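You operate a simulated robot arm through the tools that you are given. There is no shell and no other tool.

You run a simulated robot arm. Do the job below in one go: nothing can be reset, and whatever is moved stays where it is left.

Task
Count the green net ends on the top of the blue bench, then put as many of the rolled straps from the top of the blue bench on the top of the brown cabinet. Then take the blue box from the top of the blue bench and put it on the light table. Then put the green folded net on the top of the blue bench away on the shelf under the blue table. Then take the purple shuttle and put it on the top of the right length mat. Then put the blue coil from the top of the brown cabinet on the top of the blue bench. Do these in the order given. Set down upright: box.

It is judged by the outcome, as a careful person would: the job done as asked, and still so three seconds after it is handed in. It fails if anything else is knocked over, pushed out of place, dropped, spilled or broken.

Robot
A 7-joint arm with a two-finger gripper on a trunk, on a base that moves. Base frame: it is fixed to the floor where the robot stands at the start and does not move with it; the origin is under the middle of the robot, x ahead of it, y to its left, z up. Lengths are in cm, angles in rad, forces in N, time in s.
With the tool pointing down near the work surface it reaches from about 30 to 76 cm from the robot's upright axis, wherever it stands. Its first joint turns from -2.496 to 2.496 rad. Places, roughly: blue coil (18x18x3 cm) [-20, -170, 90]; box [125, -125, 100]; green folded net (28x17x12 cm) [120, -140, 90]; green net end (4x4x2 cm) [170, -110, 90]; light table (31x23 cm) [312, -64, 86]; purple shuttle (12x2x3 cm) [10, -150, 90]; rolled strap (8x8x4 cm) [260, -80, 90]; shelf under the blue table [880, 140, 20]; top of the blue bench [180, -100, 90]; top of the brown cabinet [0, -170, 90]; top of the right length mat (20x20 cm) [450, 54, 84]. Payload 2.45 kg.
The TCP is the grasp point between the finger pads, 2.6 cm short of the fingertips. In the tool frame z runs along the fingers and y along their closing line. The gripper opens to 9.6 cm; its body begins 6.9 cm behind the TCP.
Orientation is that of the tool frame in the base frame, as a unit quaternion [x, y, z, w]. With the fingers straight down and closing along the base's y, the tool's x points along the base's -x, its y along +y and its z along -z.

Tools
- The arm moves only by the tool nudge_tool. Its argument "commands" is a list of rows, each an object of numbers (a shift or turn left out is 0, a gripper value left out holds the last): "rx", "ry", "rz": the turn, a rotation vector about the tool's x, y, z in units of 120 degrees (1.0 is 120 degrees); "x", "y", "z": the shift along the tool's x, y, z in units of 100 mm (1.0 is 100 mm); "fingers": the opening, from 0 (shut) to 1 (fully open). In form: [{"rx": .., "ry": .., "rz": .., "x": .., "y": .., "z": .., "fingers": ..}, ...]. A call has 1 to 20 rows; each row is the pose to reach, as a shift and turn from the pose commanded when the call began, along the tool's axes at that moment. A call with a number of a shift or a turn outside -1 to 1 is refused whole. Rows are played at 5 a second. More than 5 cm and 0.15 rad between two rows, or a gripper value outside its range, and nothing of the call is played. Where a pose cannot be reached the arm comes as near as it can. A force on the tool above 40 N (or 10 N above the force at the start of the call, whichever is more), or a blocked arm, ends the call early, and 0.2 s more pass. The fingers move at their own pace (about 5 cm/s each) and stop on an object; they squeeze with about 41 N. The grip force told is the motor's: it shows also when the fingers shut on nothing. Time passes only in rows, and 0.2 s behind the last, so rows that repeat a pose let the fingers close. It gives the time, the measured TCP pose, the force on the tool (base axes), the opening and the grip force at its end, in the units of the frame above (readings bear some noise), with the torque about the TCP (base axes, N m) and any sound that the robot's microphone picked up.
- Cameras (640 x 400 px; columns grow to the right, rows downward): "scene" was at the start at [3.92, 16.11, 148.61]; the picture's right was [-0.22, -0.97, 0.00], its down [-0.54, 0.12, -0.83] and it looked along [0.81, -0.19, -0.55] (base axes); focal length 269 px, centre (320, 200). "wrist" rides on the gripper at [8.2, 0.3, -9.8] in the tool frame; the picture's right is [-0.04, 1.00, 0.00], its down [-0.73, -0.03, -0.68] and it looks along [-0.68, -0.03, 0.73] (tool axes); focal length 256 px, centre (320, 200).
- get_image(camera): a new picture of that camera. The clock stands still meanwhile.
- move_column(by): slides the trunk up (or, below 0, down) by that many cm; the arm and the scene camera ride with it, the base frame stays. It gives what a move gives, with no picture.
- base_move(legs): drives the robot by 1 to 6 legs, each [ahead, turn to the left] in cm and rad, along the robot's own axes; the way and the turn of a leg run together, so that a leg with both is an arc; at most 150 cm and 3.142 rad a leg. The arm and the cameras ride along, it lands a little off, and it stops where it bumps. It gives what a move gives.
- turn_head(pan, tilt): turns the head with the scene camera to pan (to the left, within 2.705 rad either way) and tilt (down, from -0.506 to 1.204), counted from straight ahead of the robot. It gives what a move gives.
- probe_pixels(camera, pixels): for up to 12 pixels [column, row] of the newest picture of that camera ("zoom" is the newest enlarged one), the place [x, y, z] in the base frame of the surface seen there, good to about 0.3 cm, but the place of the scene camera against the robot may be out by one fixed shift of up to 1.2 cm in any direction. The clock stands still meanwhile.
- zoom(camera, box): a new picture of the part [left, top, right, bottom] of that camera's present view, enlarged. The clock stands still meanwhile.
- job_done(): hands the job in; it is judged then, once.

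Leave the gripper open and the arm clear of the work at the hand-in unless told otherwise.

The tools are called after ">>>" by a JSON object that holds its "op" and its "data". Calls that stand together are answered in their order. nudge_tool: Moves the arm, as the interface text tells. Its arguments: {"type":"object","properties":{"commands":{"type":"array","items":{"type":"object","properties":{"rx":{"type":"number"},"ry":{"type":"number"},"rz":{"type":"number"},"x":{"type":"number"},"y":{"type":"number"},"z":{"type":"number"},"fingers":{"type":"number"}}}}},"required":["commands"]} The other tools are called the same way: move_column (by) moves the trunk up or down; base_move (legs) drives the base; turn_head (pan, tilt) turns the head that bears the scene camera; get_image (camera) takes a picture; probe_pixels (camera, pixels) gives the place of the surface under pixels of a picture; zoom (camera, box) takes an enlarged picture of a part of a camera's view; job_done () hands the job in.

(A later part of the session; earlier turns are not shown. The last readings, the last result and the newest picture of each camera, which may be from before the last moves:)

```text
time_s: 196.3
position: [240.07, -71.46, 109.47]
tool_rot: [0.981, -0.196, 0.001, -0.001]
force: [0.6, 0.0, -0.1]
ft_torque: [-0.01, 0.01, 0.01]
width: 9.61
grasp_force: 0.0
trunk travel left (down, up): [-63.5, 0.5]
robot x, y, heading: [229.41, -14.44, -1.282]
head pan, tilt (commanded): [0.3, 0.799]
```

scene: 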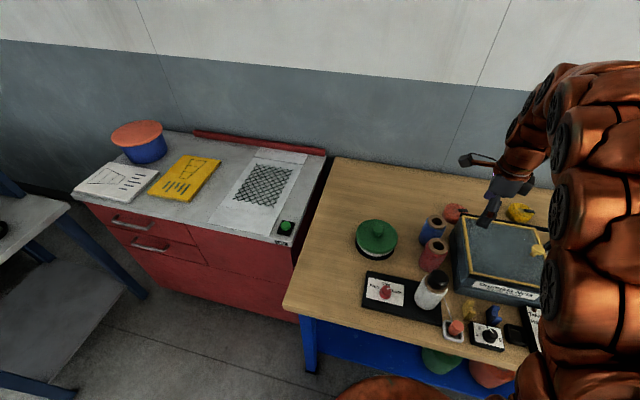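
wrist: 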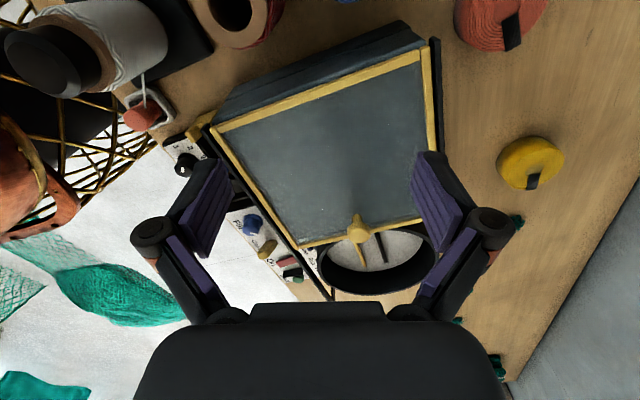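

Now move toward the orange strap in two calls, lowering to z≈101.5.

>>> {"op": "nudge_tool", "data": {"commands": [{"x": 0.18, "y": 0.23, "z": 0.1}, {"x": 0.37, "y": 0.47, "z": 0.25}, {"x": 0.55, "y": 0.7, "z": 0.4}, {"x": 0.55, "y": 0.7, "z": 0.4}]}}

>>> {"op": "nudge_tool", "data": {"commands": [{"x": 0.18, "y": 0.23, "z": 0.1}, {"x": 0.37, "y": 0.47, "z": 0.25}, {"x": 0.555, "y": 0.705, "z": 0.4}, {"x": 0.555, "y": 0.705, "z": 0.4}]}}

>>> {"op": "get_image", "data": {"camera": "wrist"}}

```text
time_s: 197.3
position: [242.53, -79.96, 105.31]
tool_rot: [0.981, -0.195, 0.0, 0.0]
force: [-0.3, -0.4, 0.0]
ft_torque: [0.03, 0.0, -0.04]
width: 9.6
grasp_force: 0.3
trunk travel left (down, up): [-63.5, 0.5]
robot x, y, heading: [229.07, -14.15, -1.285]
head pan, tilt (commanded): [0.3, 0.799]
```

```text
time_s: 198.3
position: [245.14, -88.73, 101.47]
tool_rot: [0.981, -0.195, 0.0, -0.002]
force: [0.6, 0.5, -0.3]
ft_torque: [0.02, 0.0, 0.01]
width: 9.59
grasp_force: 0.1
trunk travel left (down, up): [-63.5, 0.5]
robot x, y, heading: [228.95, -14.58, -1.284]
head pan, tilt (commanded): [0.3, 0.799]
```

```text
taken
```

wrist: 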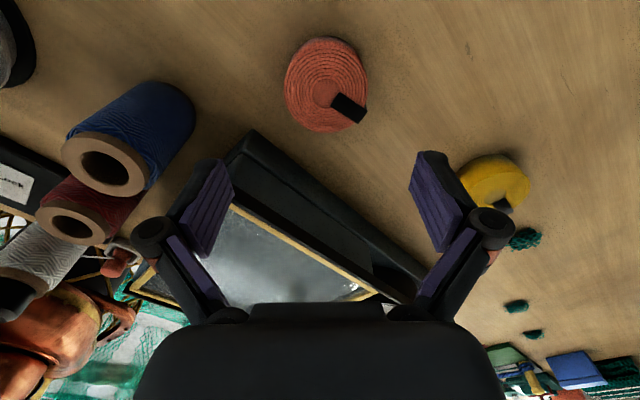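

Orange strap at (326,85). I probe its edges and the bar for final alignment.

>>> {"op": "zoom", "data": {"camera": "wrist", "box": [240, 20, 420, 200]}}

>>> {"op": "probe_pixels", "data": {"camera": "wrist", "pixels": [[325, 90], [366, 85], [287, 85], [325, 42], [325, 130], [355, 55], [297, 55], [297, 115], [355, 122], [252, 135], [300, 185], [262, 160]]}}

```text
2.22 times, centred on (330, 110) of wrist
```

zoom: 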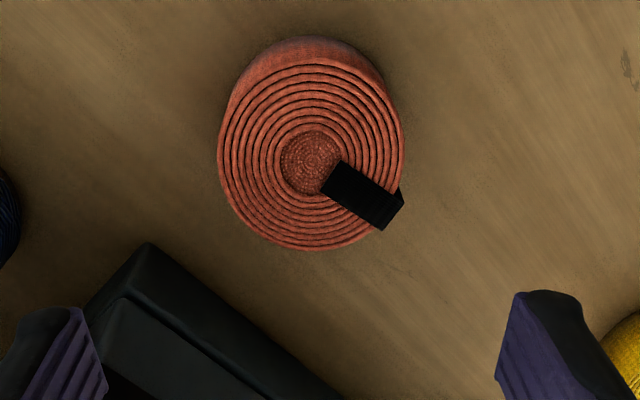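

```text
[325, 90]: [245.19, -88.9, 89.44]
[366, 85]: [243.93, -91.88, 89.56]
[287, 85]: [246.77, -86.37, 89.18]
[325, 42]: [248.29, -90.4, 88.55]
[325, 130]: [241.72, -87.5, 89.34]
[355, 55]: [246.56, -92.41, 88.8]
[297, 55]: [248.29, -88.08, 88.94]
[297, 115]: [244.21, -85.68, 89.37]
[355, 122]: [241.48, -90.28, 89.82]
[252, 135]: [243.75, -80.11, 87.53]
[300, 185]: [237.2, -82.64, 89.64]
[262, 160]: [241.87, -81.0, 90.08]
```

Center (245.1,-89.05). Small shift, then descend 9 cm; nearest obstacle (winder foot corner) is ~5 cm from the finger.

>>> {"op": "nudge_tool", "data": {"commands": [{"x": 0.012, "y": 0.03, "z": 0.3}, {"x": 0.012, "y": 0.03, "z": 0.6}, {"x": 0.012, "y": 0.03, "z": 0.85}, {"x": 0.012, "y": 0.03, "z": 0.85}]}}

>>> {"op": "get_image", "data": {"camera": "wrist"}}

```text
time_s: 199.3
position: [244.82, -89.06, 92.98]
tool_rot: [0.981, -0.195, 0.0, 0.0]
force: [-0.6, 0.7, -0.1]
ft_torque: [0.01, -0.03, 0.01]
width: 9.6
grasp_force: 0.0
trunk travel left (down, up): [-63.5, 0.5]
robot x, y, heading: [229.12, -14.17, -1.278]
head pan, tilt (commanded): [0.3, 0.799]
```

```text
taken
```

wrist: 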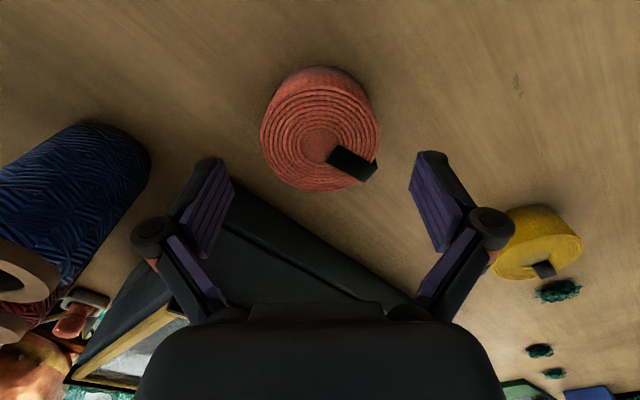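

Still centered (260–380 px, pads symmetric). Descend the last 4.2 cm and close.

>>> {"op": "nudge_tool", "data": {"commands": [{"y": 0.0, "x": 0.02, "z": 0.2}, {"x": 0.02, "z": 0.35}, {"x": 0.02, "z": 0.42}, {"x": 0.02, "z": 0.42}]}}

>>> {"op": "get_image", "data": {"camera": "wrist"}}

```text
time_s: 200.3
position: [245.11, -89.19, 88.75]
tool_rot: [0.981, -0.195, 0.0, 0.0]
force: [-0.4, -0.8, -1.0]
ft_torque: [-0.02, -0.01, 0.01]
width: 9.58
grasp_force: 0.1
trunk travel left (down, up): [-63.5, 0.5]
robot x, y, heading: [229.02, -14.31, -1.284]
head pan, tilt (commanded): [0.3, 0.799]
```

```text
taken
```

wrist: 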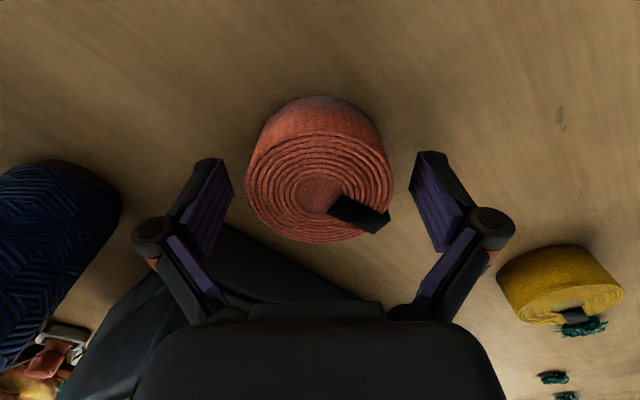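

>>> {"op": "nudge_tool", "data": {"commands": [{"fingers": 0.6}, {"fingers": 0.4}, {"fingers": 0.2}, {"fingers": 0.2}, {"fingers": 0.2}]}}

>>> {"op": "nudge_tool", "data": {"commands": [{"z": -0.25}, {"z": -0.5}, {"z": -0.75}, {"z": -1.0}, {"z": -1.0}]}}

>>> {"op": "get_image", "data": {"camera": "wrist"}}

```text
time_s: 201.5
position: [245.06, -89.19, 88.84]
tool_rot: [0.981, -0.194, 0.0, -0.001]
force: [-0.3, -2.2, 4.0]
ft_torque: [-0.08, 0.11, 0.08]
width: 7.41
grasp_force: 40.6
trunk travel left (down, up): [-63.5, 0.5]
robot x, y, heading: [229.18, -14.57, -1.287]
head pan, tilt (commanded): [0.3, 0.799]
```

```text
time_s: 202.7
position: [245.3, -88.94, 98.9]
tool_rot: [0.981, -0.194, 0.0, -0.001]
force: [-0.2, -0.1, -1.5]
ft_torque: [0.02, -0.02, -0.02]
width: 7.44
grasp_force: 40.9
trunk travel left (down, up): [-63.5, 0.5]
robot x, y, heading: [229.3, -14.44, -1.278]
head pan, tilt (commanded): [0.3, 0.799]
```

```text
taken
```

wrist: 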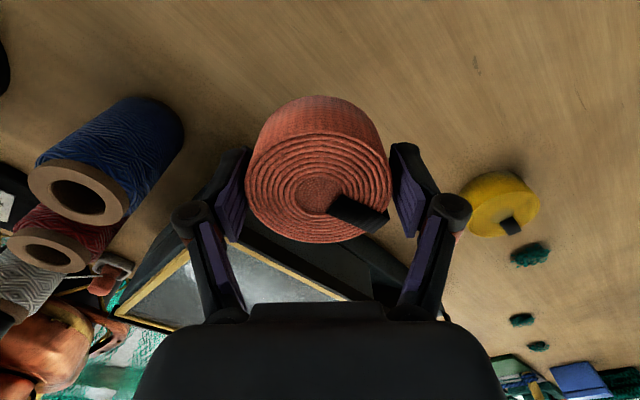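

Gripped and lifted. I raise 5 cm more, then draw back toward the robot over the winder with ample height.

>>> {"op": "nudge_tool", "data": {"commands": [{"z": -0.25}, {"z": -0.5}, {"z": -0.55}]}}

>>> {"op": "nudge_tool", "data": {"commands": [{"x": -0.19, "y": -0.27, "z": -0.1}, {"x": -0.38, "y": -0.55, "z": -0.25}, {"x": -0.57, "y": -0.825, "z": -0.4}, {"x": -0.57, "y": -0.825, "z": -0.5}]}}

>>> {"op": "nudge_tool", "data": {"commands": [{"x": -0.15, "y": -0.2}, {"x": -0.35, "y": -0.5}, {"x": -0.45, "y": -0.65}, {"x": -0.45, "y": -0.65}]}}

```text
time_s: 203.5
position: [245.24, -89.03, 104.35]
tool_rot: [0.981, -0.195, 0.0, 0.0]
force: [0.2, 0.6, -0.9]
ft_torque: [-0.01, 0.03, -0.02]
width: 7.41
grasp_force: 41.0
trunk travel left (down, up): [-63.5, 0.5]
robot x, y, heading: [229.17, -14.72, -1.284]
head pan, tilt (commanded): [0.3, 0.799]
```

```text
time_s: 204.5
position: [243.03, -79.08, 109.0]
tool_rot: [0.981, -0.196, 0.0, 0.0]
force: [-0.3, 0.8, -1.6]
ft_torque: [0.02, -0.02, -0.01]
width: 7.4
grasp_force: 41.0
trunk travel left (down, up): [-63.5, 0.5]
robot x, y, heading: [229.21, -14.24, -1.281]
head pan, tilt (commanded): [0.3, 0.799]
```

```text
time_s: 205.5
position: [241.22, -71.41, 109.25]
tool_rot: [0.981, -0.194, 0.0, 0.0]
force: [-0.8, -0.4, -3.0]
ft_torque: [0.01, 0.05, -0.01]
width: 7.42
grasp_force: 41.1
trunk travel left (down, up): [-63.5, 0.5]
robot x, y, heading: [229.48, -14.5, -1.282]
head pan, tilt (commanded): [0.3, 0.799]
```

Turn the gripper back to its normal orientation, then drive to the cabinet.

>>> {"op": "nudge_tool", "data": {"commands": [{"rz": -0.067}, {"rz": -0.134}, {"rz": -0.201}, {"rz": -0.268}, {"rz": -0.335}, {"rz": -0.402}, {"rz": -0.469}, {"rz": -0.536}, {"rz": -0.603}, {"rz": -0.67}, {"rz": -0.737}, {"rz": -0.804}, {"rz": -0.87}, {"rz": -0.935}, {"rz": -1.0}, {"rz": -1.0}]}}

>>> {"op": "nudge_tool", "data": {"commands": [{"rz": -0.035}, {"rz": -0.075}, {"rz": -0.075}]}}

>>> {"op": "base_move", "data": {"legs": [[-38, 0], [0, -1.524], [150, 0], [124, 0]]}}

>>> {"op": "get_image", "data": {"camera": "wrist"}}

```text
time_s: 208.9
position: [241.28, -71.52, 109.26]
tool_rot: [0.658, 0.753, 0.001, -0.001]
force: [-0.2, -0.4, -2.0]
ft_torque: [0.04, 0.01, 0.01]
width: 7.38
grasp_force: 41.1
trunk travel left (down, up): [-63.5, 0.5]
robot x, y, heading: [228.96, -14.75, -1.282]
head pan, tilt (commanded): [0.3, 0.799]
```

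```text
time_s: 209.7
position: [241.48, -71.61, 109.23]
tool_rot: [0.597, 0.802, 0.001, 0.0]
force: [0.1, 0.4, -1.3]
ft_torque: [0.03, 0.01, -0.01]
width: 7.41
grasp_force: 41.1
trunk travel left (down, up): [-63.5, 0.5]
robot x, y, heading: [229.04, -14.64, -1.282]
head pan, tilt (commanded): [0.3, 0.799]
```

```text
time_s: 228.7
position: [-96.2, -81.54, 109.17]
tool_rot: [0.986, 0.164, 0.0, 0.0]
force: [1.0, -0.7, -1.8]
ft_torque: [0.0, 0.02, 0.0]
width: 7.36
grasp_force: 41.8
trunk travel left (down, up): [-63.5, 0.5]
robot x, y, heading: [-39.84, -67.53, -2.812]
head pan, tilt (commanded): [0.3, 0.799]
```

```text
taken
```

wrist: 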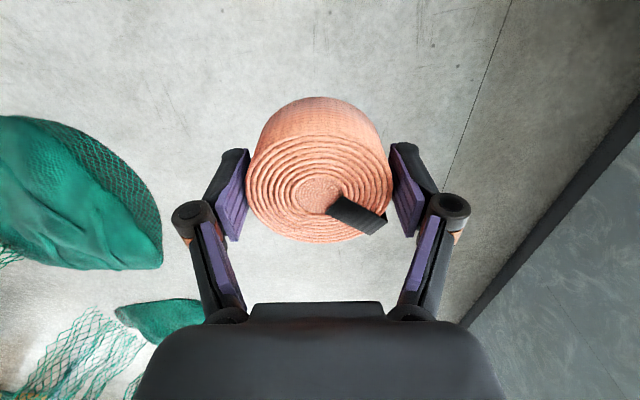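

Robot is opposite the gap. Turn left to face the cabinet and advance 33 cm.

>>> {"op": "base_move", "data": {"legs": [[0, 1.575], [33, 0]]}}

>>> {"op": "get_image", "data": {"camera": "wrist"}}

```text
time_s: 234.6
position: [-14.65, -154.53, 109.27]
tool_rot: [0.582, 0.813, 0.001, -0.001]
force: [-0.1, 0.2, -1.8]
ft_torque: [0.01, 0.03, -0.01]
width: 7.35
grasp_force: 41.2
trunk travel left (down, up): [-63.5, 0.5]
robot x, y, heading: [-28.88, -97.92, -1.245]
head pan, tilt (commanded): [0.3, 0.799]
```

```text
taken
```

wrist: 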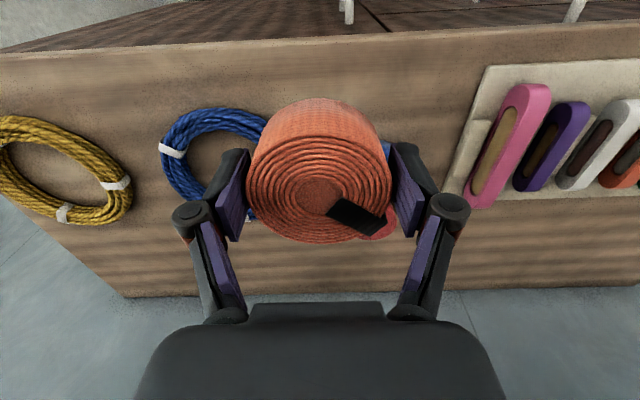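

I'll verify the cabinet's front edge and the positions of the placed straps with the wrist camera before setting the third one.

>>> {"op": "probe_pixels", "data": {"camera": "wrist", "pixels": [[100, 52], [300, 43], [450, 34], [100, 58], [450, 40], [390, 150], [378, 228], [160, 150], [250, 130], [460, 190], [220, 260], [170, 125]]}}

```text
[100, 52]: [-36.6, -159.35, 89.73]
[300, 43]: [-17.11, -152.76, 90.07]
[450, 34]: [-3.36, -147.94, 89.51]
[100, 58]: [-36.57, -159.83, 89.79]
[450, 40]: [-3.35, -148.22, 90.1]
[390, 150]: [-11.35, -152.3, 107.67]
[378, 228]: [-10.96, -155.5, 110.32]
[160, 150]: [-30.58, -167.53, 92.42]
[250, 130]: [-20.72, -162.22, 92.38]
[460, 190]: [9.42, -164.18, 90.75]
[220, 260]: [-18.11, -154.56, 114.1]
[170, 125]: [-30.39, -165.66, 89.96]
```

Front edge confirmed; target (-8.5,-155.3) leaves 5 cm depth from the edge. Move left 5.6, forward 2.7 and down 9.

>>> {"op": "nudge_tool", "data": {"commands": [{"x": -0.1, "y": 0.25, "z": 0.2}, {"x": -0.2, "y": 0.5, "z": 0.5}, {"x": -0.27, "y": 0.557, "z": 0.8}, {"x": -0.27, "y": 0.557, "z": 0.95}, {"x": -0.27, "y": 0.557, "z": 0.95}]}}

>>> {"op": "get_image", "data": {"camera": "wrist"}}

```text
time_s: 235.8
position: [-8.47, -155.31, 99.64]
tool_rot: [0.583, 0.813, 0.003, 0.0]
force: [0.1, 0.4, -2.3]
ft_torque: [0.04, 0.01, -0.02]
width: 7.36
grasp_force: 40.9
trunk travel left (down, up): [-63.5, 0.5]
robot x, y, heading: [-29.14, -97.88, -1.239]
head pan, tilt (commanded): [0.3, 0.799]
```

```text
taken
```

wrist: 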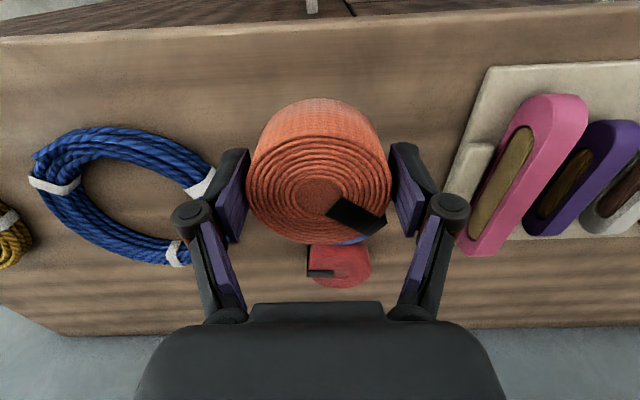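

Blue lies hidden just beyond; centers will be 8.5 cm apart (gap >1 cm). Lower 6.7 cm and look.

>>> {"op": "nudge_tool", "data": {"commands": [{"z": 0.25}, {"z": 0.45}, {"z": 0.6}, {"z": 0.67}, {"z": 0.67}]}}

>>> {"op": "get_image", "data": {"camera": "scene"}}

```text
time_s: 237.0
position: [-8.49, -155.25, 92.91]
tool_rot: [0.581, 0.814, 0.001, -0.001]
force: [0.2, 0.1, -1.8]
ft_torque: [-0.01, -0.02, -0.03]
width: 7.35
grasp_force: 40.8
trunk travel left (down, up): [-63.5, 0.5]
robot x, y, heading: [-29.13, -97.94, -1.244]
head pan, tilt (commanded): [0.3, 0.799]
```

```text
taken
```

scene: 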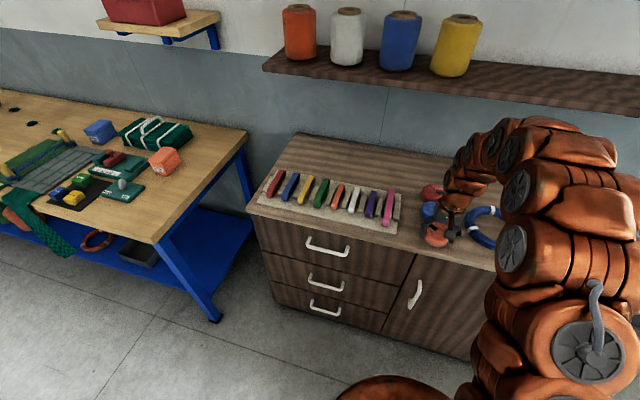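

All three in a row. Release and rise.

>>> {"op": "nudge_tool", "data": {"commands": [{"z": 0.01}, {"z": 0.012, "fingers": 0.9}, {"z": 0.012, "fingers": 1}, {"z": 0.012, "fingers": 1}, {"z": 0.012, "fingers": 1}]}}

>>> {"op": "nudge_tool", "data": {"commands": [{"z": -0.25}, {"z": -0.5}, {"z": -0.75, "x": 0.05}, {"z": -1.0, "x": 0.2, "y": -0.2}, {"z": -1.0, "x": 0.3, "y": -0.55}]}}

>>> {"op": "get_image", "data": {"camera": "wrist"}}

```text
time_s: 238.2
position: [-8.48, -155.25, 92.87]
tool_rot: [0.581, 0.814, 0.001, -0.002]
force: [-0.1, -0.4, -0.3]
ft_torque: [-0.01, 0.02, -0.02]
width: 9.6
grasp_force: 0.2
trunk travel left (down, up): [-63.5, 0.5]
robot x, y, heading: [-29.33, -98.19, -1.24]
head pan, tilt (commanded): [0.3, 0.799]
```

```text
time_s: 239.4
position: [-14.86, -154.16, 102.99]
tool_rot: [0.582, 0.813, 0.0, 0.0]
force: [0.0, -0.6, -0.4]
ft_torque: [-0.05, 0.03, -0.01]
width: 9.59
grasp_force: 0.1
trunk travel left (down, up): [-63.5, 0.5]
robot x, y, heading: [-28.99, -97.98, -1.238]
head pan, tilt (commanded): [0.3, 0.799]
```

```text
taken
```

wrist: 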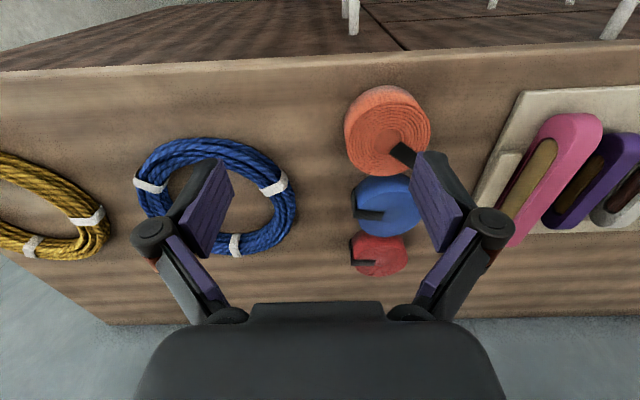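

Three straps are on the cabinet. Next the blue "Clips" box on the bench at (136,-120). I raise the arm, back out, and drive there.

>>> {"op": "nudge_tool", "data": {"commands": [{"z": -0.3}, {"z": -0.65}, {"z": -0.65}]}}

>>> {"op": "base_move", "data": {"legs": [[-36, 0], [0, 1.574], [146, 0], [0, -1.571], [26, 0]]}}

>>> {"op": "get_image", "data": {"camera": "wrist"}}

>>> {"op": "get_image", "data": {"camera": "scene"}}

```text
time_s: 240.2
position: [-14.82, -154.33, 109.36]
tool_rot: [0.582, 0.813, 0.001, -0.001]
force: [-0.4, 0.5, -0.6]
ft_torque: [-0.06, 0.03, 0.0]
width: 9.61
grasp_force: 0.0
trunk travel left (down, up): [-63.5, 0.5]
robot x, y, heading: [-29.35, -97.85, -1.243]
head pan, tilt (commanded): [0.3, 0.799]
```

```text
time_s: 258.6
position: [119.05, -95.61, 109.41]
tool_rot: [0.583, 0.813, -0.001, 0.0]
force: [-0.7, -0.8, 0.3]
ft_torque: [-0.02, 0.01, 0.01]
width: 9.61
grasp_force: 0.0
trunk travel left (down, up): [-63.5, 0.5]
robot x, y, heading: [105.0, -39.32, -1.244]
head pan, tilt (commanded): [0.3, 0.799]
```

```text
taken
```

wrist: 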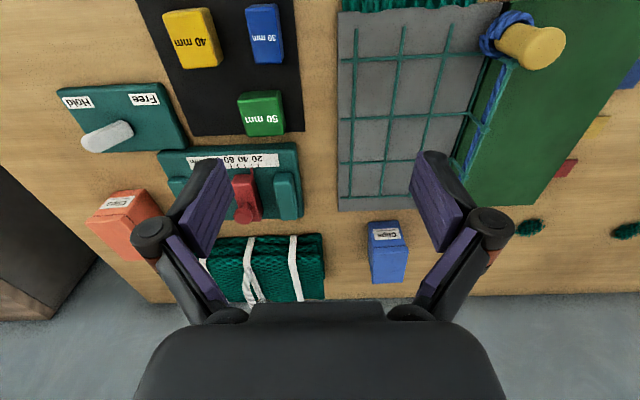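

```text
taken
```

scene: 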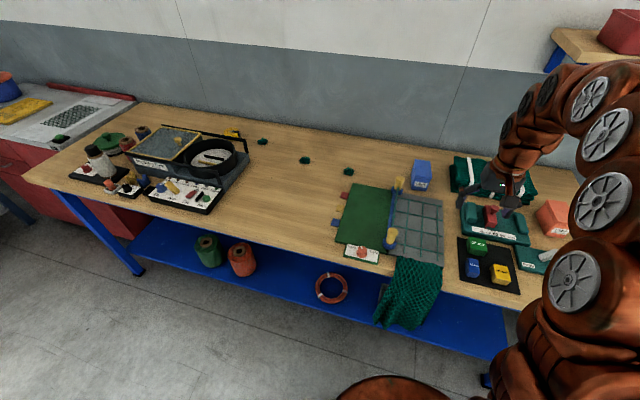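

Blue box at wrist (387,253). I zoom and probe it; also the wall shelf with the red bin.

>>> {"op": "zoom", "data": {"camera": "wrist", "box": [330, 200, 440, 300]}}

>>> {"op": "probe_pixels", "data": {"camera": "wrist", "pixels": [[375, 250], [402, 250], [375, 280], [404, 280], [388, 262], [388, 232], [370, 225], [400, 222], [440, 285], [320, 240], [265, 270], [340, 290]]}}

>>> {"op": "probe_pixels", "data": {"camera": "scene", "pixels": [[555, 42], [620, 55], [580, 35], [420, 165], [500, 165], [480, 160], [535, 165], [545, 70]]}}

```text
4.00 times, centred on (385, 250) of wrist
```

zoom: 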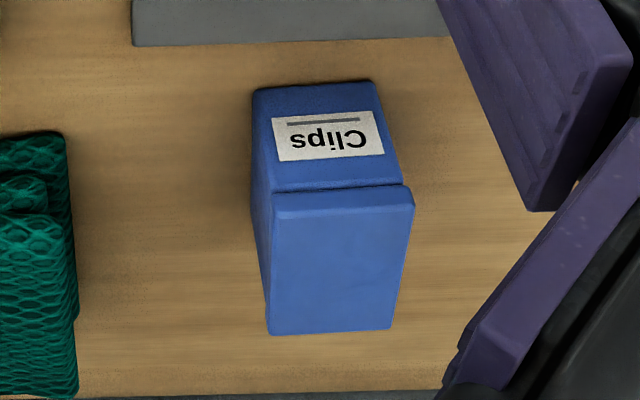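

```text
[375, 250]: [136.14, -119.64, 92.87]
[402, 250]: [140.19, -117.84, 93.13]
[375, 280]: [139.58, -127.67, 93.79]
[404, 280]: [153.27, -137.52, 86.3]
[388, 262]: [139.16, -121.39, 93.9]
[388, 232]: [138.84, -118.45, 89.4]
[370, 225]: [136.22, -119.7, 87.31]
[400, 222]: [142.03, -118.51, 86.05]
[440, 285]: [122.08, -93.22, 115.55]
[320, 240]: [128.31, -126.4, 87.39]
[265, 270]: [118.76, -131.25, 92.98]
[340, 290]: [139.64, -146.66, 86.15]
```

```text
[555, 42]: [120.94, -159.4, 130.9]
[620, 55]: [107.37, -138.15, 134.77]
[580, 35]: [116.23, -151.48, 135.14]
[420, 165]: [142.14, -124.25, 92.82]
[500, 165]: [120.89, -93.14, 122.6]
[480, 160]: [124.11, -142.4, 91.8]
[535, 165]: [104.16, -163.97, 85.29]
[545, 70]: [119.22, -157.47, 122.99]
```

Box lid ≈6×9 cm, top z 93.9, center ≈(140,-122.4). Before going closer, I check where the hanging net is relative to my base.

>>> {"op": "probe_pixels", "data": {"camera": "scene", "pixels": [[435, 285], [415, 325], [380, 320], [425, 300], [400, 265], [440, 268], [490, 382], [350, 280]]}}

```text
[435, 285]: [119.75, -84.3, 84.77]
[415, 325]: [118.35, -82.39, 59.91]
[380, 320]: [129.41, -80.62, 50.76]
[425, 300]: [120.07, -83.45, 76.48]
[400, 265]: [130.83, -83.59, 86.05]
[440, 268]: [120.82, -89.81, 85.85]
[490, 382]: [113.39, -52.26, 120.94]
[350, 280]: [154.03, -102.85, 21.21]
```

The net hangs at u≈50–70, n≤3.5, z 45–85. With my axis at n=35 the body keeps well clear. I advance 13 cm.

>>> {"op": "base_move", "data": {"legs": [[13, 0]]}}

>>> {"op": "get_image", "data": {"camera": "wrist"}}

```text
time_s: 259.9
position: [123.24, -107.74, 109.42]
tool_rot: [0.583, 0.813, -0.001, 0.0]
force: [0.0, -0.8, 0.4]
ft_torque: [-0.01, 0.0, 0.02]
width: 9.59
grasp_force: 0.0
trunk travel left (down, up): [-63.5, 0.5]
robot x, y, heading: [109.23, -51.53, -1.245]
head pan, tilt (commanded): [0.3, 0.799]
```

```text
taken
```

wrist: 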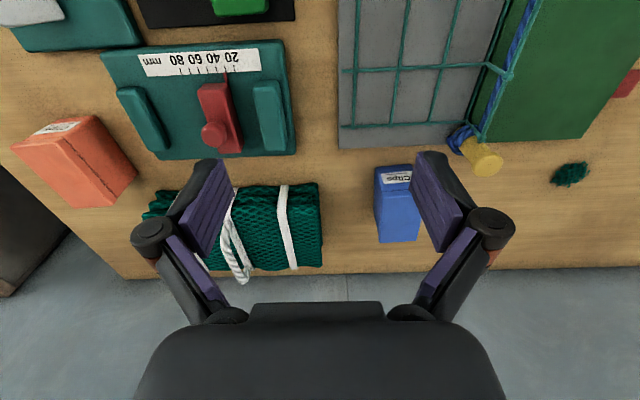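

>>> {"op": "zoom", "data": {"camera": "wrist", "box": [350, 120, 520, 270]}}

>>> {"op": "probe_pixels", "data": {"camera": "wrist", "pixels": [[380, 198], [380, 235], [400, 220], [412, 238], [408, 195], [376, 175], [485, 160], [470, 148], [500, 165], [465, 135], [395, 178], [330, 240]]}}

```text
2.67 times, centred on (435, 195) of wrist
```

zoom: 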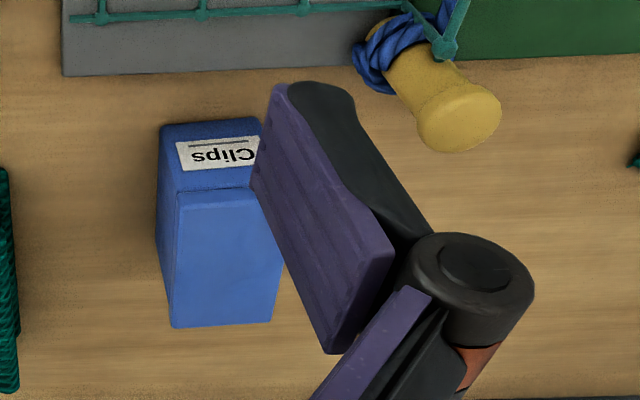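

```text
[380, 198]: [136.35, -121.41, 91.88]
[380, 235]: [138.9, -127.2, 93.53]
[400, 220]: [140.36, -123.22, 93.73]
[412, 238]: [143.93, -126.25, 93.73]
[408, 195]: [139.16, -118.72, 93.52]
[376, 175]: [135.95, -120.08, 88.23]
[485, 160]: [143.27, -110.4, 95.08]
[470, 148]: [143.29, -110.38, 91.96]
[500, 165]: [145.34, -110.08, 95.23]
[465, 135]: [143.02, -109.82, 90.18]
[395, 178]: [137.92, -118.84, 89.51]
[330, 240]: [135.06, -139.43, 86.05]
```

The yellow post (top z 95.2) is ~13 cm from the box center. I move left 10 and forward 7 toward above the box, then re-probe.

>>> {"op": "nudge_tool", "data": {"commands": [{"x": -0.2, "y": 0.3}, {"x": -0.4, "y": 0.65, "z": 0.05}, {"x": -0.6, "y": 1.0, "z": 0.1}, {"x": -0.7, "y": 1.0, "z": 0.3}, {"x": -0.7, "y": 1.0, "z": 0.3}]}}

>>> {"op": "get_image", "data": {"camera": "wrist"}}

```text
time_s: 261.1
position: [134.99, -111.05, 106.36]
tool_rot: [0.582, 0.813, 0.0, -0.001]
force: [0.7, 0.7, -0.4]
ft_torque: [0.02, -0.02, 0.01]
width: 9.6
grasp_force: 0.1
trunk travel left (down, up): [-63.5, 0.5]
robot x, y, heading: [108.94, -51.55, -1.241]
head pan, tilt (commanded): [0.3, 0.799]
```

```text
taken
```

wrist: 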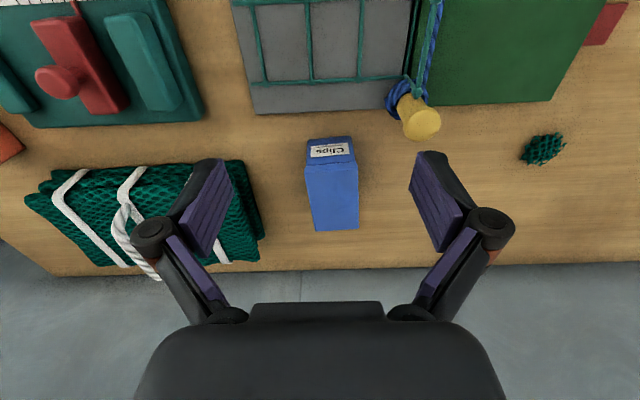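

>>> {"op": "zoom", "data": {"camera": "wrist", "box": [270, 120, 400, 250]}}

>>> {"op": "probe_pixels", "data": {"camera": "wrist", "pixels": [[309, 169], [354, 167], [317, 227], [355, 226], [335, 195], [310, 195], [356, 195], [335, 168], [337, 227], [306, 150], [353, 145], [330, 145]]}}

```text
3.08 times, centred on (335, 185) of wrist
```

zoom: 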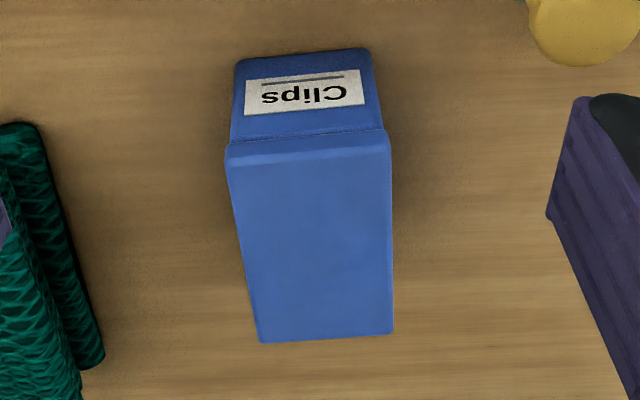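

```text
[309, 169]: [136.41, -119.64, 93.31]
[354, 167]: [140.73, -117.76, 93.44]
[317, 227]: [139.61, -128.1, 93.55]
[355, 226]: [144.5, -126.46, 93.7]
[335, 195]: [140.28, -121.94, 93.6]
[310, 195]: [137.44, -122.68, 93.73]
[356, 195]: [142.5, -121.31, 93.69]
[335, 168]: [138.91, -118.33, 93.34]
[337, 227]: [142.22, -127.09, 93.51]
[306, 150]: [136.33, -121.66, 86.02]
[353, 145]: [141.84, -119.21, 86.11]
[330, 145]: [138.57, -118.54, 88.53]
```

Box center (140.3,-123.0), nearly aligned with the gripper. It's at the edge of reach, so I advance the base 2.5 cm.

>>> {"op": "base_move", "data": {"legs": [[2.5, 0]]}}

>>> {"op": "nudge_tool", "data": {"commands": [{"x": -0.3, "y": 0.04, "z": 0.1, "rz": -0.01}, {"x": -0.6, "y": 0.08, "z": 0.25, "rz": -0.02}, {"x": -0.9, "y": 0.117, "z": 0.4, "rz": -0.028}, {"x": -1.0, "y": 0.117, "z": 0.6, "rz": -0.028}, {"x": -1.0, "y": 0.117, "z": 0.6, "rz": -0.028}]}}

>>> {"op": "get_image", "data": {"camera": "wrist"}}

```text
time_s: 261.9
position: [135.78, -113.59, 106.45]
tool_rot: [0.582, 0.813, 0.0, 0.001]
force: [0.0, -0.6, 0.0]
ft_torque: [-0.01, -0.01, -0.03]
width: 9.6
grasp_force: 0.1
trunk travel left (down, up): [-63.5, 0.5]
robot x, y, heading: [109.92, -53.7, -1.244]
head pan, tilt (commanded): [0.3, 0.799]
```

```text
time_s: 263.1
position: [140.24, -122.64, 100.15]
tool_rot: [0.559, 0.829, 0.001, 0.001]
force: [0.6, 0.1, -0.1]
ft_torque: [0.03, -0.01, -0.04]
width: 9.62
grasp_force: 0.1
trunk travel left (down, up): [-63.5, 0.5]
robot x, y, heading: [109.98, -53.79, -1.243]
head pan, tilt (commanded): [0.3, 0.799]
```

```text
taken
```

wrist: 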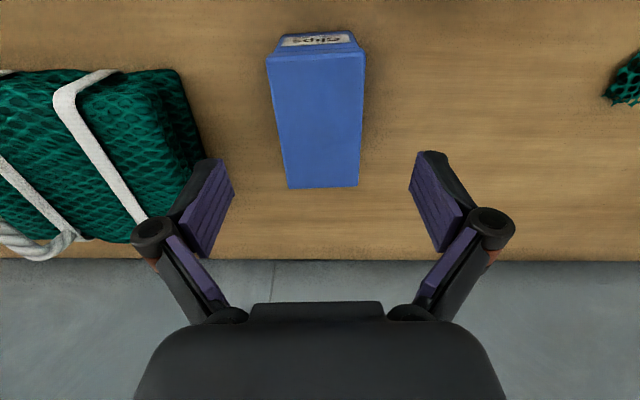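

Centered over the box. I check the clearance of the left finger to the folded net's edge.

>>> {"op": "probe_pixels", "data": {"camera": "wrist", "pixels": [[185, 90], [195, 130], [203, 155], [180, 80], [150, 100], [120, 130], [320, 120], [275, 100], [362, 100], [290, 183], [356, 181], [225, 170]]}}

```text
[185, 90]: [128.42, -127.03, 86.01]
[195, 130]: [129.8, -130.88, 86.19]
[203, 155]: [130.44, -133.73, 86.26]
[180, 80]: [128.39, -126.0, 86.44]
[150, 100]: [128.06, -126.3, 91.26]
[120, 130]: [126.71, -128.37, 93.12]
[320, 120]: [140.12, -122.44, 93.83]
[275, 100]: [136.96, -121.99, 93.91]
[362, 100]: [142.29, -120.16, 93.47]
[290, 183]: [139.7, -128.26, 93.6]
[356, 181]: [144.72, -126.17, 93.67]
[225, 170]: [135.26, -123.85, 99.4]
```

Net edge is 12 cm to the side; clear. I descend 10.8 cm to z≈89.3.

>>> {"op": "nudge_tool", "data": {"commands": [{"z": 0.35}, {"z": 0.65}, {"z": 0.85}, {"z": 1.0}, {"z": 1.0}]}}

>>> {"op": "nudge_tool", "data": {"commands": [{"z": 0.085}, {"z": 0.085}]}}

>>> {"op": "get_image", "data": {"camera": "wrist"}}

```text
time_s: 264.3
position: [140.11, -122.57, 90.52]
tool_rot: [0.558, 0.83, 0.0, 0.0]
force: [0.2, 0.2, 0.4]
ft_torque: [-0.02, -0.04, 0.0]
width: 9.6
grasp_force: 0.0
trunk travel left (down, up): [-63.5, 0.5]
robot x, y, heading: [109.92, -53.68, -1.242]
head pan, tilt (commanded): [0.3, 0.799]
```

```text
time_s: 264.9
position: [140.24, -122.5, 89.54]
tool_rot: [0.559, 0.829, 0.0, 0.0]
force: [-0.5, 0.6, -0.7]
ft_torque: [-0.01, 0.02, 0.0]
width: 9.6
grasp_force: 0.1
trunk travel left (down, up): [-63.5, 0.5]
robot x, y, heading: [110.06, -54.07, -1.243]
head pan, tilt (commanded): [0.3, 0.799]
```

```text
taken
```

wrist: 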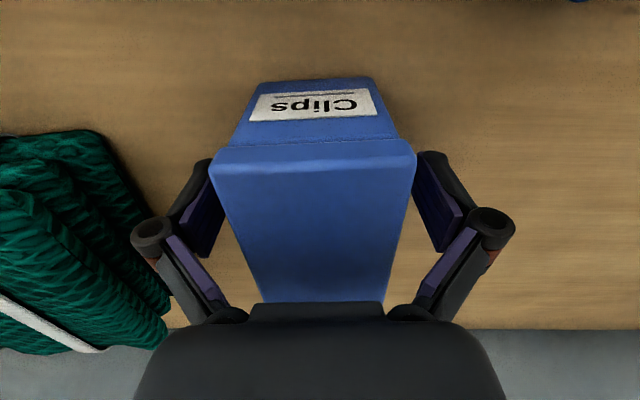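

The box sits between the pads, palm above the lid. Close gently.

>>> {"op": "nudge_tool", "data": {"commands": [{"fingers": 0.8}, {"fingers": 0.65}, {"fingers": 0.5}, {"fingers": 0.35}, {"fingers": 0.3}, {"fingers": 0.3}, {"fingers": 0.3}]}}

>>> {"op": "get_image", "data": {"camera": "wrist"}}

```text
time_s: 266.5
position: [140.11, -122.5, 89.44]
tool_rot: [0.559, 0.829, -0.001, 0.0]
force: [0.0, -1.8, 5.0]
ft_torque: [0.08, 0.21, 0.08]
width: 5.75
grasp_force: 40.8
trunk travel left (down, up): [-63.5, 0.5]
robot x, y, heading: [110.23, -54.15, -1.245]
head pan, tilt (commanded): [0.3, 0.799]
```

```text
taken
```

wrist: 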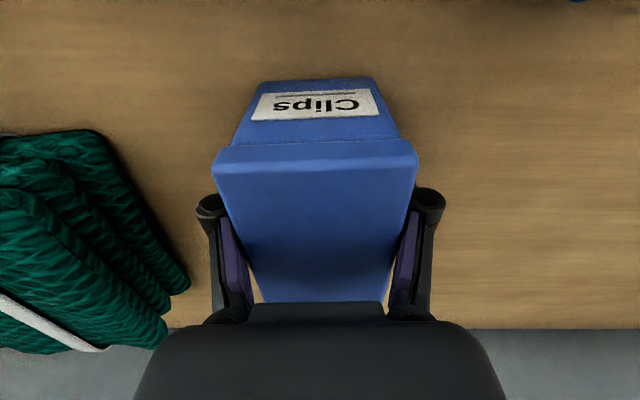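

Gripped at 5.75 cm. Lift straight up 10 cm, then retract.

>>> {"op": "nudge_tool", "data": {"commands": [{"z": -0.2}, {"z": -0.45}, {"z": -0.7}, {"z": -1.0}, {"z": -1.0}]}}

>>> {"op": "get_image", "data": {"camera": "wrist"}}

```text
time_s: 267.7
position: [140.3, -122.52, 99.55]
tool_rot: [0.559, 0.829, 0.0, -0.001]
force: [0.2, 0.2, -2.2]
ft_torque: [0.04, 0.03, 0.04]
width: 5.77
grasp_force: 41.2
trunk travel left (down, up): [-63.5, 0.5]
robot x, y, heading: [109.82, -53.71, -1.249]
head pan, tilt (commanded): [0.3, 0.799]
```

```text
taken
```

wrist: 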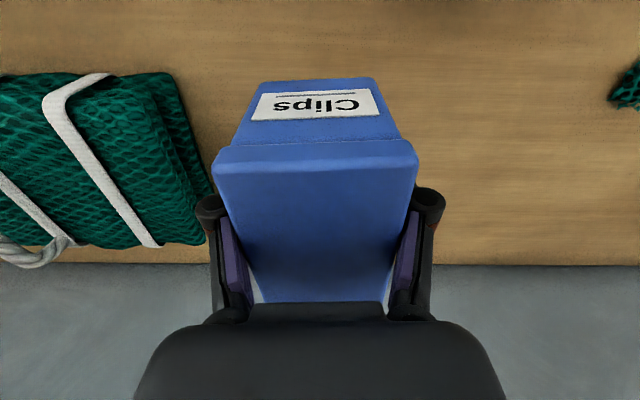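

Held firmly, bottom at z≈96. Up 5 more, then retract away from the post.

>>> {"op": "nudge_tool", "data": {"commands": [{"z": -0.3}, {"z": -0.55}, {"z": -0.6, "x": 0.3, "y": -0.1}, {"z": -0.7, "x": 0.6, "y": -0.2}, {"z": -0.8, "x": 0.95, "y": -0.4}]}}

>>> {"op": "nudge_tool", "data": {"commands": [{"z": -0.1, "x": 0.3, "y": -0.2}, {"z": -0.2, "x": 0.6, "y": -0.3}, {"z": -0.2, "x": 0.8, "y": -0.3}, {"z": -0.2, "x": 0.8, "y": -0.3}]}}

>>> {"op": "base_move", "data": {"legs": [[-38, 0], [0, 1.579], [150, 0], [40, 0]]}}

>>> {"op": "turn_head", "data": {"pan": -1.2, "tilt": 0.7}}

>>> {"op": "get_image", "data": {"camera": "scene"}}

```text
time_s: 268.9
position: [132.79, -115.21, 107.27]
tool_rot: [0.559, 0.829, 0.001, 0.0]
force: [0.5, -0.4, -2.8]
ft_torque: [0.03, 0.06, -0.02]
width: 5.75
grasp_force: 40.8
trunk travel left (down, up): [-63.5, 0.5]
robot x, y, heading: [109.89, -53.48, -1.243]
head pan, tilt (commanded): [0.3, 0.799]
```

```text
time_s: 269.9
position: [127.09, -109.06, 109.43]
tool_rot: [0.558, 0.83, 0.0, 0.0]
force: [0.7, -1.1, -2.2]
ft_torque: [0.03, 0.0, -0.02]
width: 5.73
grasp_force: 41.2
trunk travel left (down, up): [-63.5, 0.5]
robot x, y, heading: [110.27, -53.87, -1.246]
head pan, tilt (commanded): [0.3, 0.799]
```

```text
time_s: 285.4
position: [332.89, 64.94, 109.38]
tool_rot: [-0.2, 0.98, 0.0, 0.0]
force: [-0.2, 0.1, -2.4]
ft_torque: [-0.01, 0.01, 0.0]
width: 5.73
grasp_force: 40.8
trunk travel left (down, up): [-63.5, 0.5]
robot x, y, heading: [278.03, 46.77, 0.344]
head pan, tilt (commanded): [0.3, 0.799]
```

```text
time_s: 287.0
position: [332.75, 65.0, 109.37]
tool_rot: [-0.201, 0.98, 0.0, -0.001]
force: [-0.8, 0.1, -2.0]
ft_torque: [-0.03, 0.02, -0.02]
width: 5.74
grasp_force: 40.3
trunk travel left (down, up): [-63.5, 0.5]
robot x, y, heading: [277.94, 46.79, 0.346]
head pan, tilt (commanded): [-1.201, 0.7]
```

```text
taken
```

scene: 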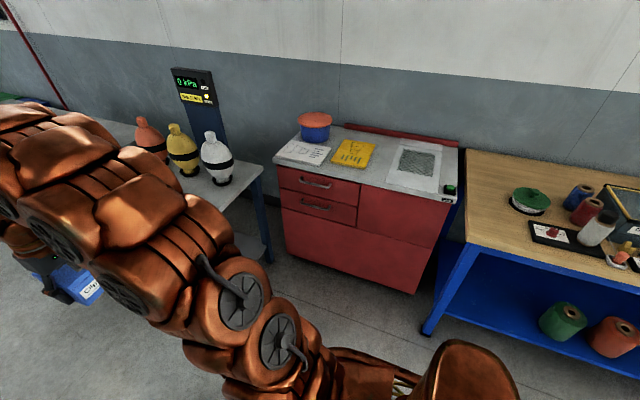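

Robot opposite the red cabinet. I probe the light-table panel corners, the cabinet front and the grey table's near leg.

>>> {"op": "zoom", "data": {"camera": "scene", "box": [240, 100, 480, 260]}}

>>> {"op": "probe_pixels", "data": {"camera": "scene", "pixels": [[266, 255], [262, 172], [388, 180], [436, 190], [402, 147], [441, 153], [415, 165], [282, 160], [440, 195], [412, 290], [450, 190], [283, 205]]}}

```text
2.50 times, centred on (360, 180) of scene
```

zoom: 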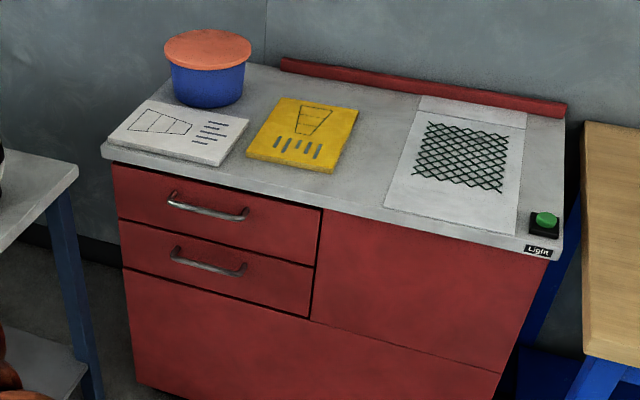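

```text
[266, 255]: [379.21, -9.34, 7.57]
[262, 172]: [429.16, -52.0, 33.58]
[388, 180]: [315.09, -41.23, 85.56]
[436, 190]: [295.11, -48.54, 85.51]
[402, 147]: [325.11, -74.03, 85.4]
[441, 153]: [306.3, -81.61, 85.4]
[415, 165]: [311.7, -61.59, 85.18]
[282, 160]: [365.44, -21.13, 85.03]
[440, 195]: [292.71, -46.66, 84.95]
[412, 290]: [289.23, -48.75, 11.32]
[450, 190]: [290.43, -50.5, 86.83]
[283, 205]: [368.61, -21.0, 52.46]
```

Light-table panel center ≈(311,-62), surface z≈86.3. I turn right to face it and drive 38 cm ahead (box bottom at z≈106).

>>> {"op": "base_move", "data": {"legs": [[0, -1.582], [38, 0]]}}

>>> {"op": "get_image", "data": {"camera": "wrist"}}

```text
time_s: 293.2
position: [307.3, -44.83, 109.47]
tool_rot: [0.559, 0.829, -0.001, 0.0]
force: [0.4, 1.4, -2.6]
ft_torque: [0.03, 0.04, 0.03]
width: 5.72
grasp_force: 40.7
trunk travel left (down, up): [-63.5, 0.5]
robot x, y, heading: [289.97, 10.47, -1.248]
head pan, tilt (commanded): [-1.201, 0.7]
```

```text
taken
```

wrist: 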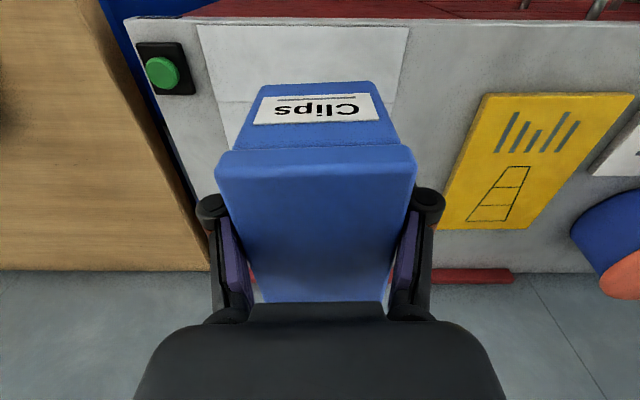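

I probe the panel in the wrist view to fix the place exactly.

>>> {"op": "probe_pixels", "data": {"camera": "wrist", "pixels": [[200, 30], [405, 32], [225, 101], [395, 100], [235, 140], [300, 60], [165, 75], [470, 215], [440, 275], [300, 20], [210, 185], [430, 160]]}}

>>> {"op": "turn_head", "data": {"pan": 0.3, "tilt": 0.8}}

>>> {"op": "get_image", "data": {"camera": "scene"}}

```text
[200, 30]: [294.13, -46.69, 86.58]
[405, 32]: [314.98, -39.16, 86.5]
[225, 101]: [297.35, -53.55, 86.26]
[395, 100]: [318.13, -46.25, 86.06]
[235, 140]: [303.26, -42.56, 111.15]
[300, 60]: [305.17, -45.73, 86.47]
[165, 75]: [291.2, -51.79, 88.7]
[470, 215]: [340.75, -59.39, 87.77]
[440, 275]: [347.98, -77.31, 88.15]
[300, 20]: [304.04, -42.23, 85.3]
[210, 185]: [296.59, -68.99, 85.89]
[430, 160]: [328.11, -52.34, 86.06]
```

```text
time_s: 294.8
position: [307.36, -44.9, 109.33]
tool_rot: [0.56, 0.829, 0.0, -0.001]
force: [-0.1, -0.5, -2.2]
ft_torque: [0.03, 0.02, 0.0]
width: 5.74
grasp_force: 40.9
trunk travel left (down, up): [-63.5, 0.5]
robot x, y, heading: [290.07, 10.58, -1.248]
head pan, tilt (commanded): [0.3, 0.799]
```

```text
taken
```

scene: 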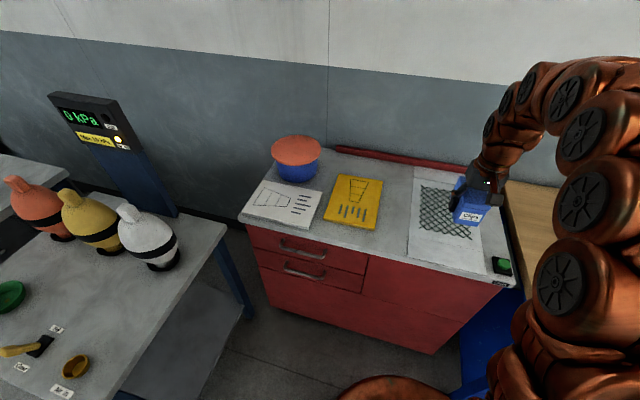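

Panel surface z≈86.4; I aim the box center at (311.2,-61.9). Moving forward and down in two calls.

>>> {"op": "nudge_tool", "data": {"commands": [{"x": -0.3, "y": -0.05, "z": 0.25}, {"x": -0.6, "y": -0.1, "z": 0.55}, {"x": -0.9, "y": -0.14, "z": 0.85}, {"x": -0.9, "y": -0.14, "z": 0.9}]}}

>>> {"op": "nudge_tool", "data": {"commands": [{"x": -0.3, "y": -0.05, "z": 0.25}, {"x": -0.6, "y": -0.1, "z": 0.5}, {"x": -0.82, "y": -0.14, "z": 0.7}, {"x": -0.82, "y": -0.14, "z": 0.7}]}}

>>> {"op": "get_image", "data": {"camera": "wrist"}}

>>> {"op": "get_image", "data": {"camera": "scene"}}

```text
time_s: 295.8
position: [309.17, -53.94, 100.34]
tool_rot: [0.559, 0.829, 0.001, 0.0]
force: [0.0, -0.4, -2.9]
ft_torque: [0.0, -0.02, 0.01]
width: 5.75
grasp_force: 41.1
trunk travel left (down, up): [-63.5, 0.5]
robot x, y, heading: [290.14, 10.44, -1.248]
head pan, tilt (commanded): [0.3, 0.799]
```

```text
time_s: 296.8
position: [311.3, -62.0, 93.14]
tool_rot: [0.56, 0.829, 0.001, 0.0]
force: [0.0, 0.6, -3.0]
ft_torque: [0.04, -0.03, 0.0]
width: 5.76
grasp_force: 41.3
trunk travel left (down, up): [-63.5, 0.5]
robot x, y, heading: [289.92, 10.57, -1.238]
head pan, tilt (commanded): [0.3, 0.799]
```

```text
taken
```

wrist: 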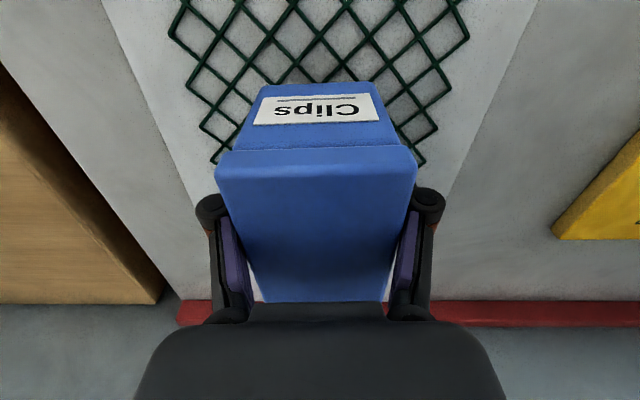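

```text
taken
```

scene: 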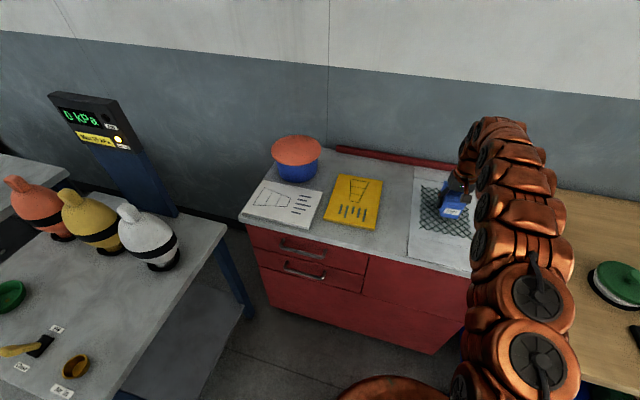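

The box hovers at the mesh pattern. I check whether the mesh is flat (printed) by probing.

>>> {"op": "probe_pixels", "data": {"camera": "wrist", "pixels": [[262, 45], [318, 40], [378, 42], [240, 60], [300, 65], [350, 20], [420, 60], [150, 60], [480, 60], [205, 125], [420, 155], [440, 130]]}}

>>> {"op": "zoom", "data": {"camera": "wrist", "box": [160, 0, 480, 200]}}

```text
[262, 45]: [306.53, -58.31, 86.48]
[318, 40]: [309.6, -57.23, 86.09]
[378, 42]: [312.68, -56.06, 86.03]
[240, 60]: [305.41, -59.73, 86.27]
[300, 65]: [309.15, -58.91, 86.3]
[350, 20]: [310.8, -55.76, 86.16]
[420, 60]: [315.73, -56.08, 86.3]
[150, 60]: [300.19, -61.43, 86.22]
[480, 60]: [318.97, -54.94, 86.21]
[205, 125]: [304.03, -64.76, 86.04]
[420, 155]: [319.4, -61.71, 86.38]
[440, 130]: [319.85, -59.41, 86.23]
```

```text
2.00 times, centred on (320, 100) of wrist
```

zoom: 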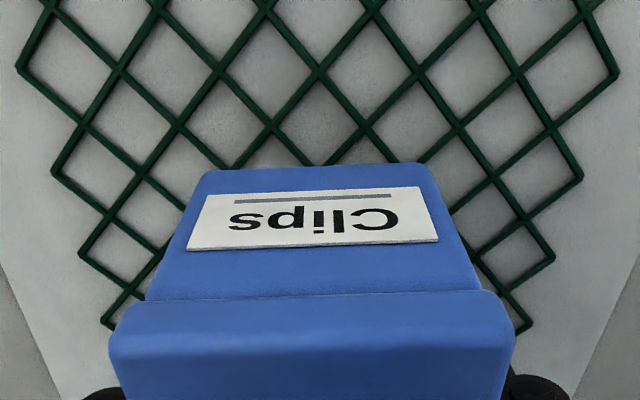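

The mesh is flat (≤0.3 cm) and centered on the light table. I lower 3.1 cm and watch the force.

>>> {"op": "nudge_tool", "data": {"commands": [{"z": 0.15}, {"z": 0.25}, {"z": 0.3}, {"z": 0.31}, {"z": 0.31}]}}

>>> {"op": "nudge_tool", "data": {"commands": [{"z": 0.01}, {"z": 0.02}, {"z": 0.02}]}}

```text
time_s: 298.0
position: [311.11, -61.85, 90.25]
tool_rot: [0.559, 0.829, -0.001, 0.0]
force: [-0.5, -0.6, -2.4]
ft_torque: [0.04, 0.0, 0.02]
width: 5.75
grasp_force: 40.6
trunk travel left (down, up): [-63.5, 0.5]
robot x, y, heading: [289.86, 10.27, -1.242]
head pan, tilt (commanded): [0.3, 0.799]
```

```text
time_s: 298.8
position: [311.06, -61.93, 90.15]
tool_rot: [0.559, 0.829, 0.0, -0.001]
force: [0.4, -0.3, -2.8]
ft_torque: [0.01, -0.01, -0.02]
width: 5.74
grasp_force: 40.9
trunk travel left (down, up): [-63.5, 0.5]
robot x, y, heading: [290.2, 10.41, -1.246]
head pan, tilt (commanded): [0.3, 0.799]
```

Still hanging freely (−2.8 N). Lower a bit more.

>>> {"op": "nudge_tool", "data": {"commands": [{"z": 0.015}, {"z": 0.025}, {"z": 0.03}, {"z": 0.03}]}}

```text
time_s: 299.8
position: [311.11, -61.87, 89.94]
tool_rot: [0.56, 0.829, -0.002, 0.002]
force: [1.2, -2.6, 25.2]
ft_torque: [0.9, 0.4, -0.06]
width: 5.76
grasp_force: 40.8
trunk travel left (down, up): [-63.5, 0.5]
robot x, y, heading: [290.51, 10.4, -1.251]
head pan, tilt (commanded): [0.3, 0.799]
```

Touchdown (25 N). I ease up 0.1 cm and open the fingers.

>>> {"op": "nudge_tool", "data": {"commands": [{"z": -0.008}, {"z": -0.01}, {"z": -0.01, "fingers": 0.66}, {"z": -0.01, "fingers": 0.75}, {"z": -0.01, "fingers": 0.85}, {"z": -0.01, "fingers": 0.95}, {"z": -0.01, "fingers": 0.95}]}}

>>> {"op": "get_image", "data": {"camera": "wrist"}}

```text
time_s: 301.4
position: [311.03, -61.84, 89.87]
tool_rot: [0.559, 0.829, 0.001, -0.001]
force: [0.9, 0.3, 0.3]
ft_torque: [0.02, 0.02, -0.06]
width: 9.12
grasp_force: 0.0
trunk travel left (down, up): [-63.5, 0.5]
robot x, y, heading: [290.19, 10.53, -1.246]
head pan, tilt (commanded): [0.3, 0.799]
```

```text
taken
```

wrist: 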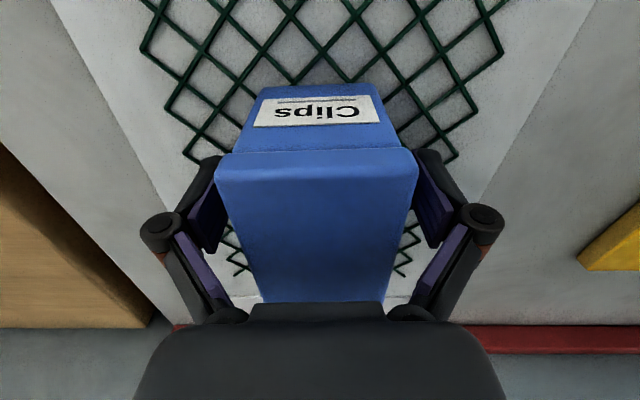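

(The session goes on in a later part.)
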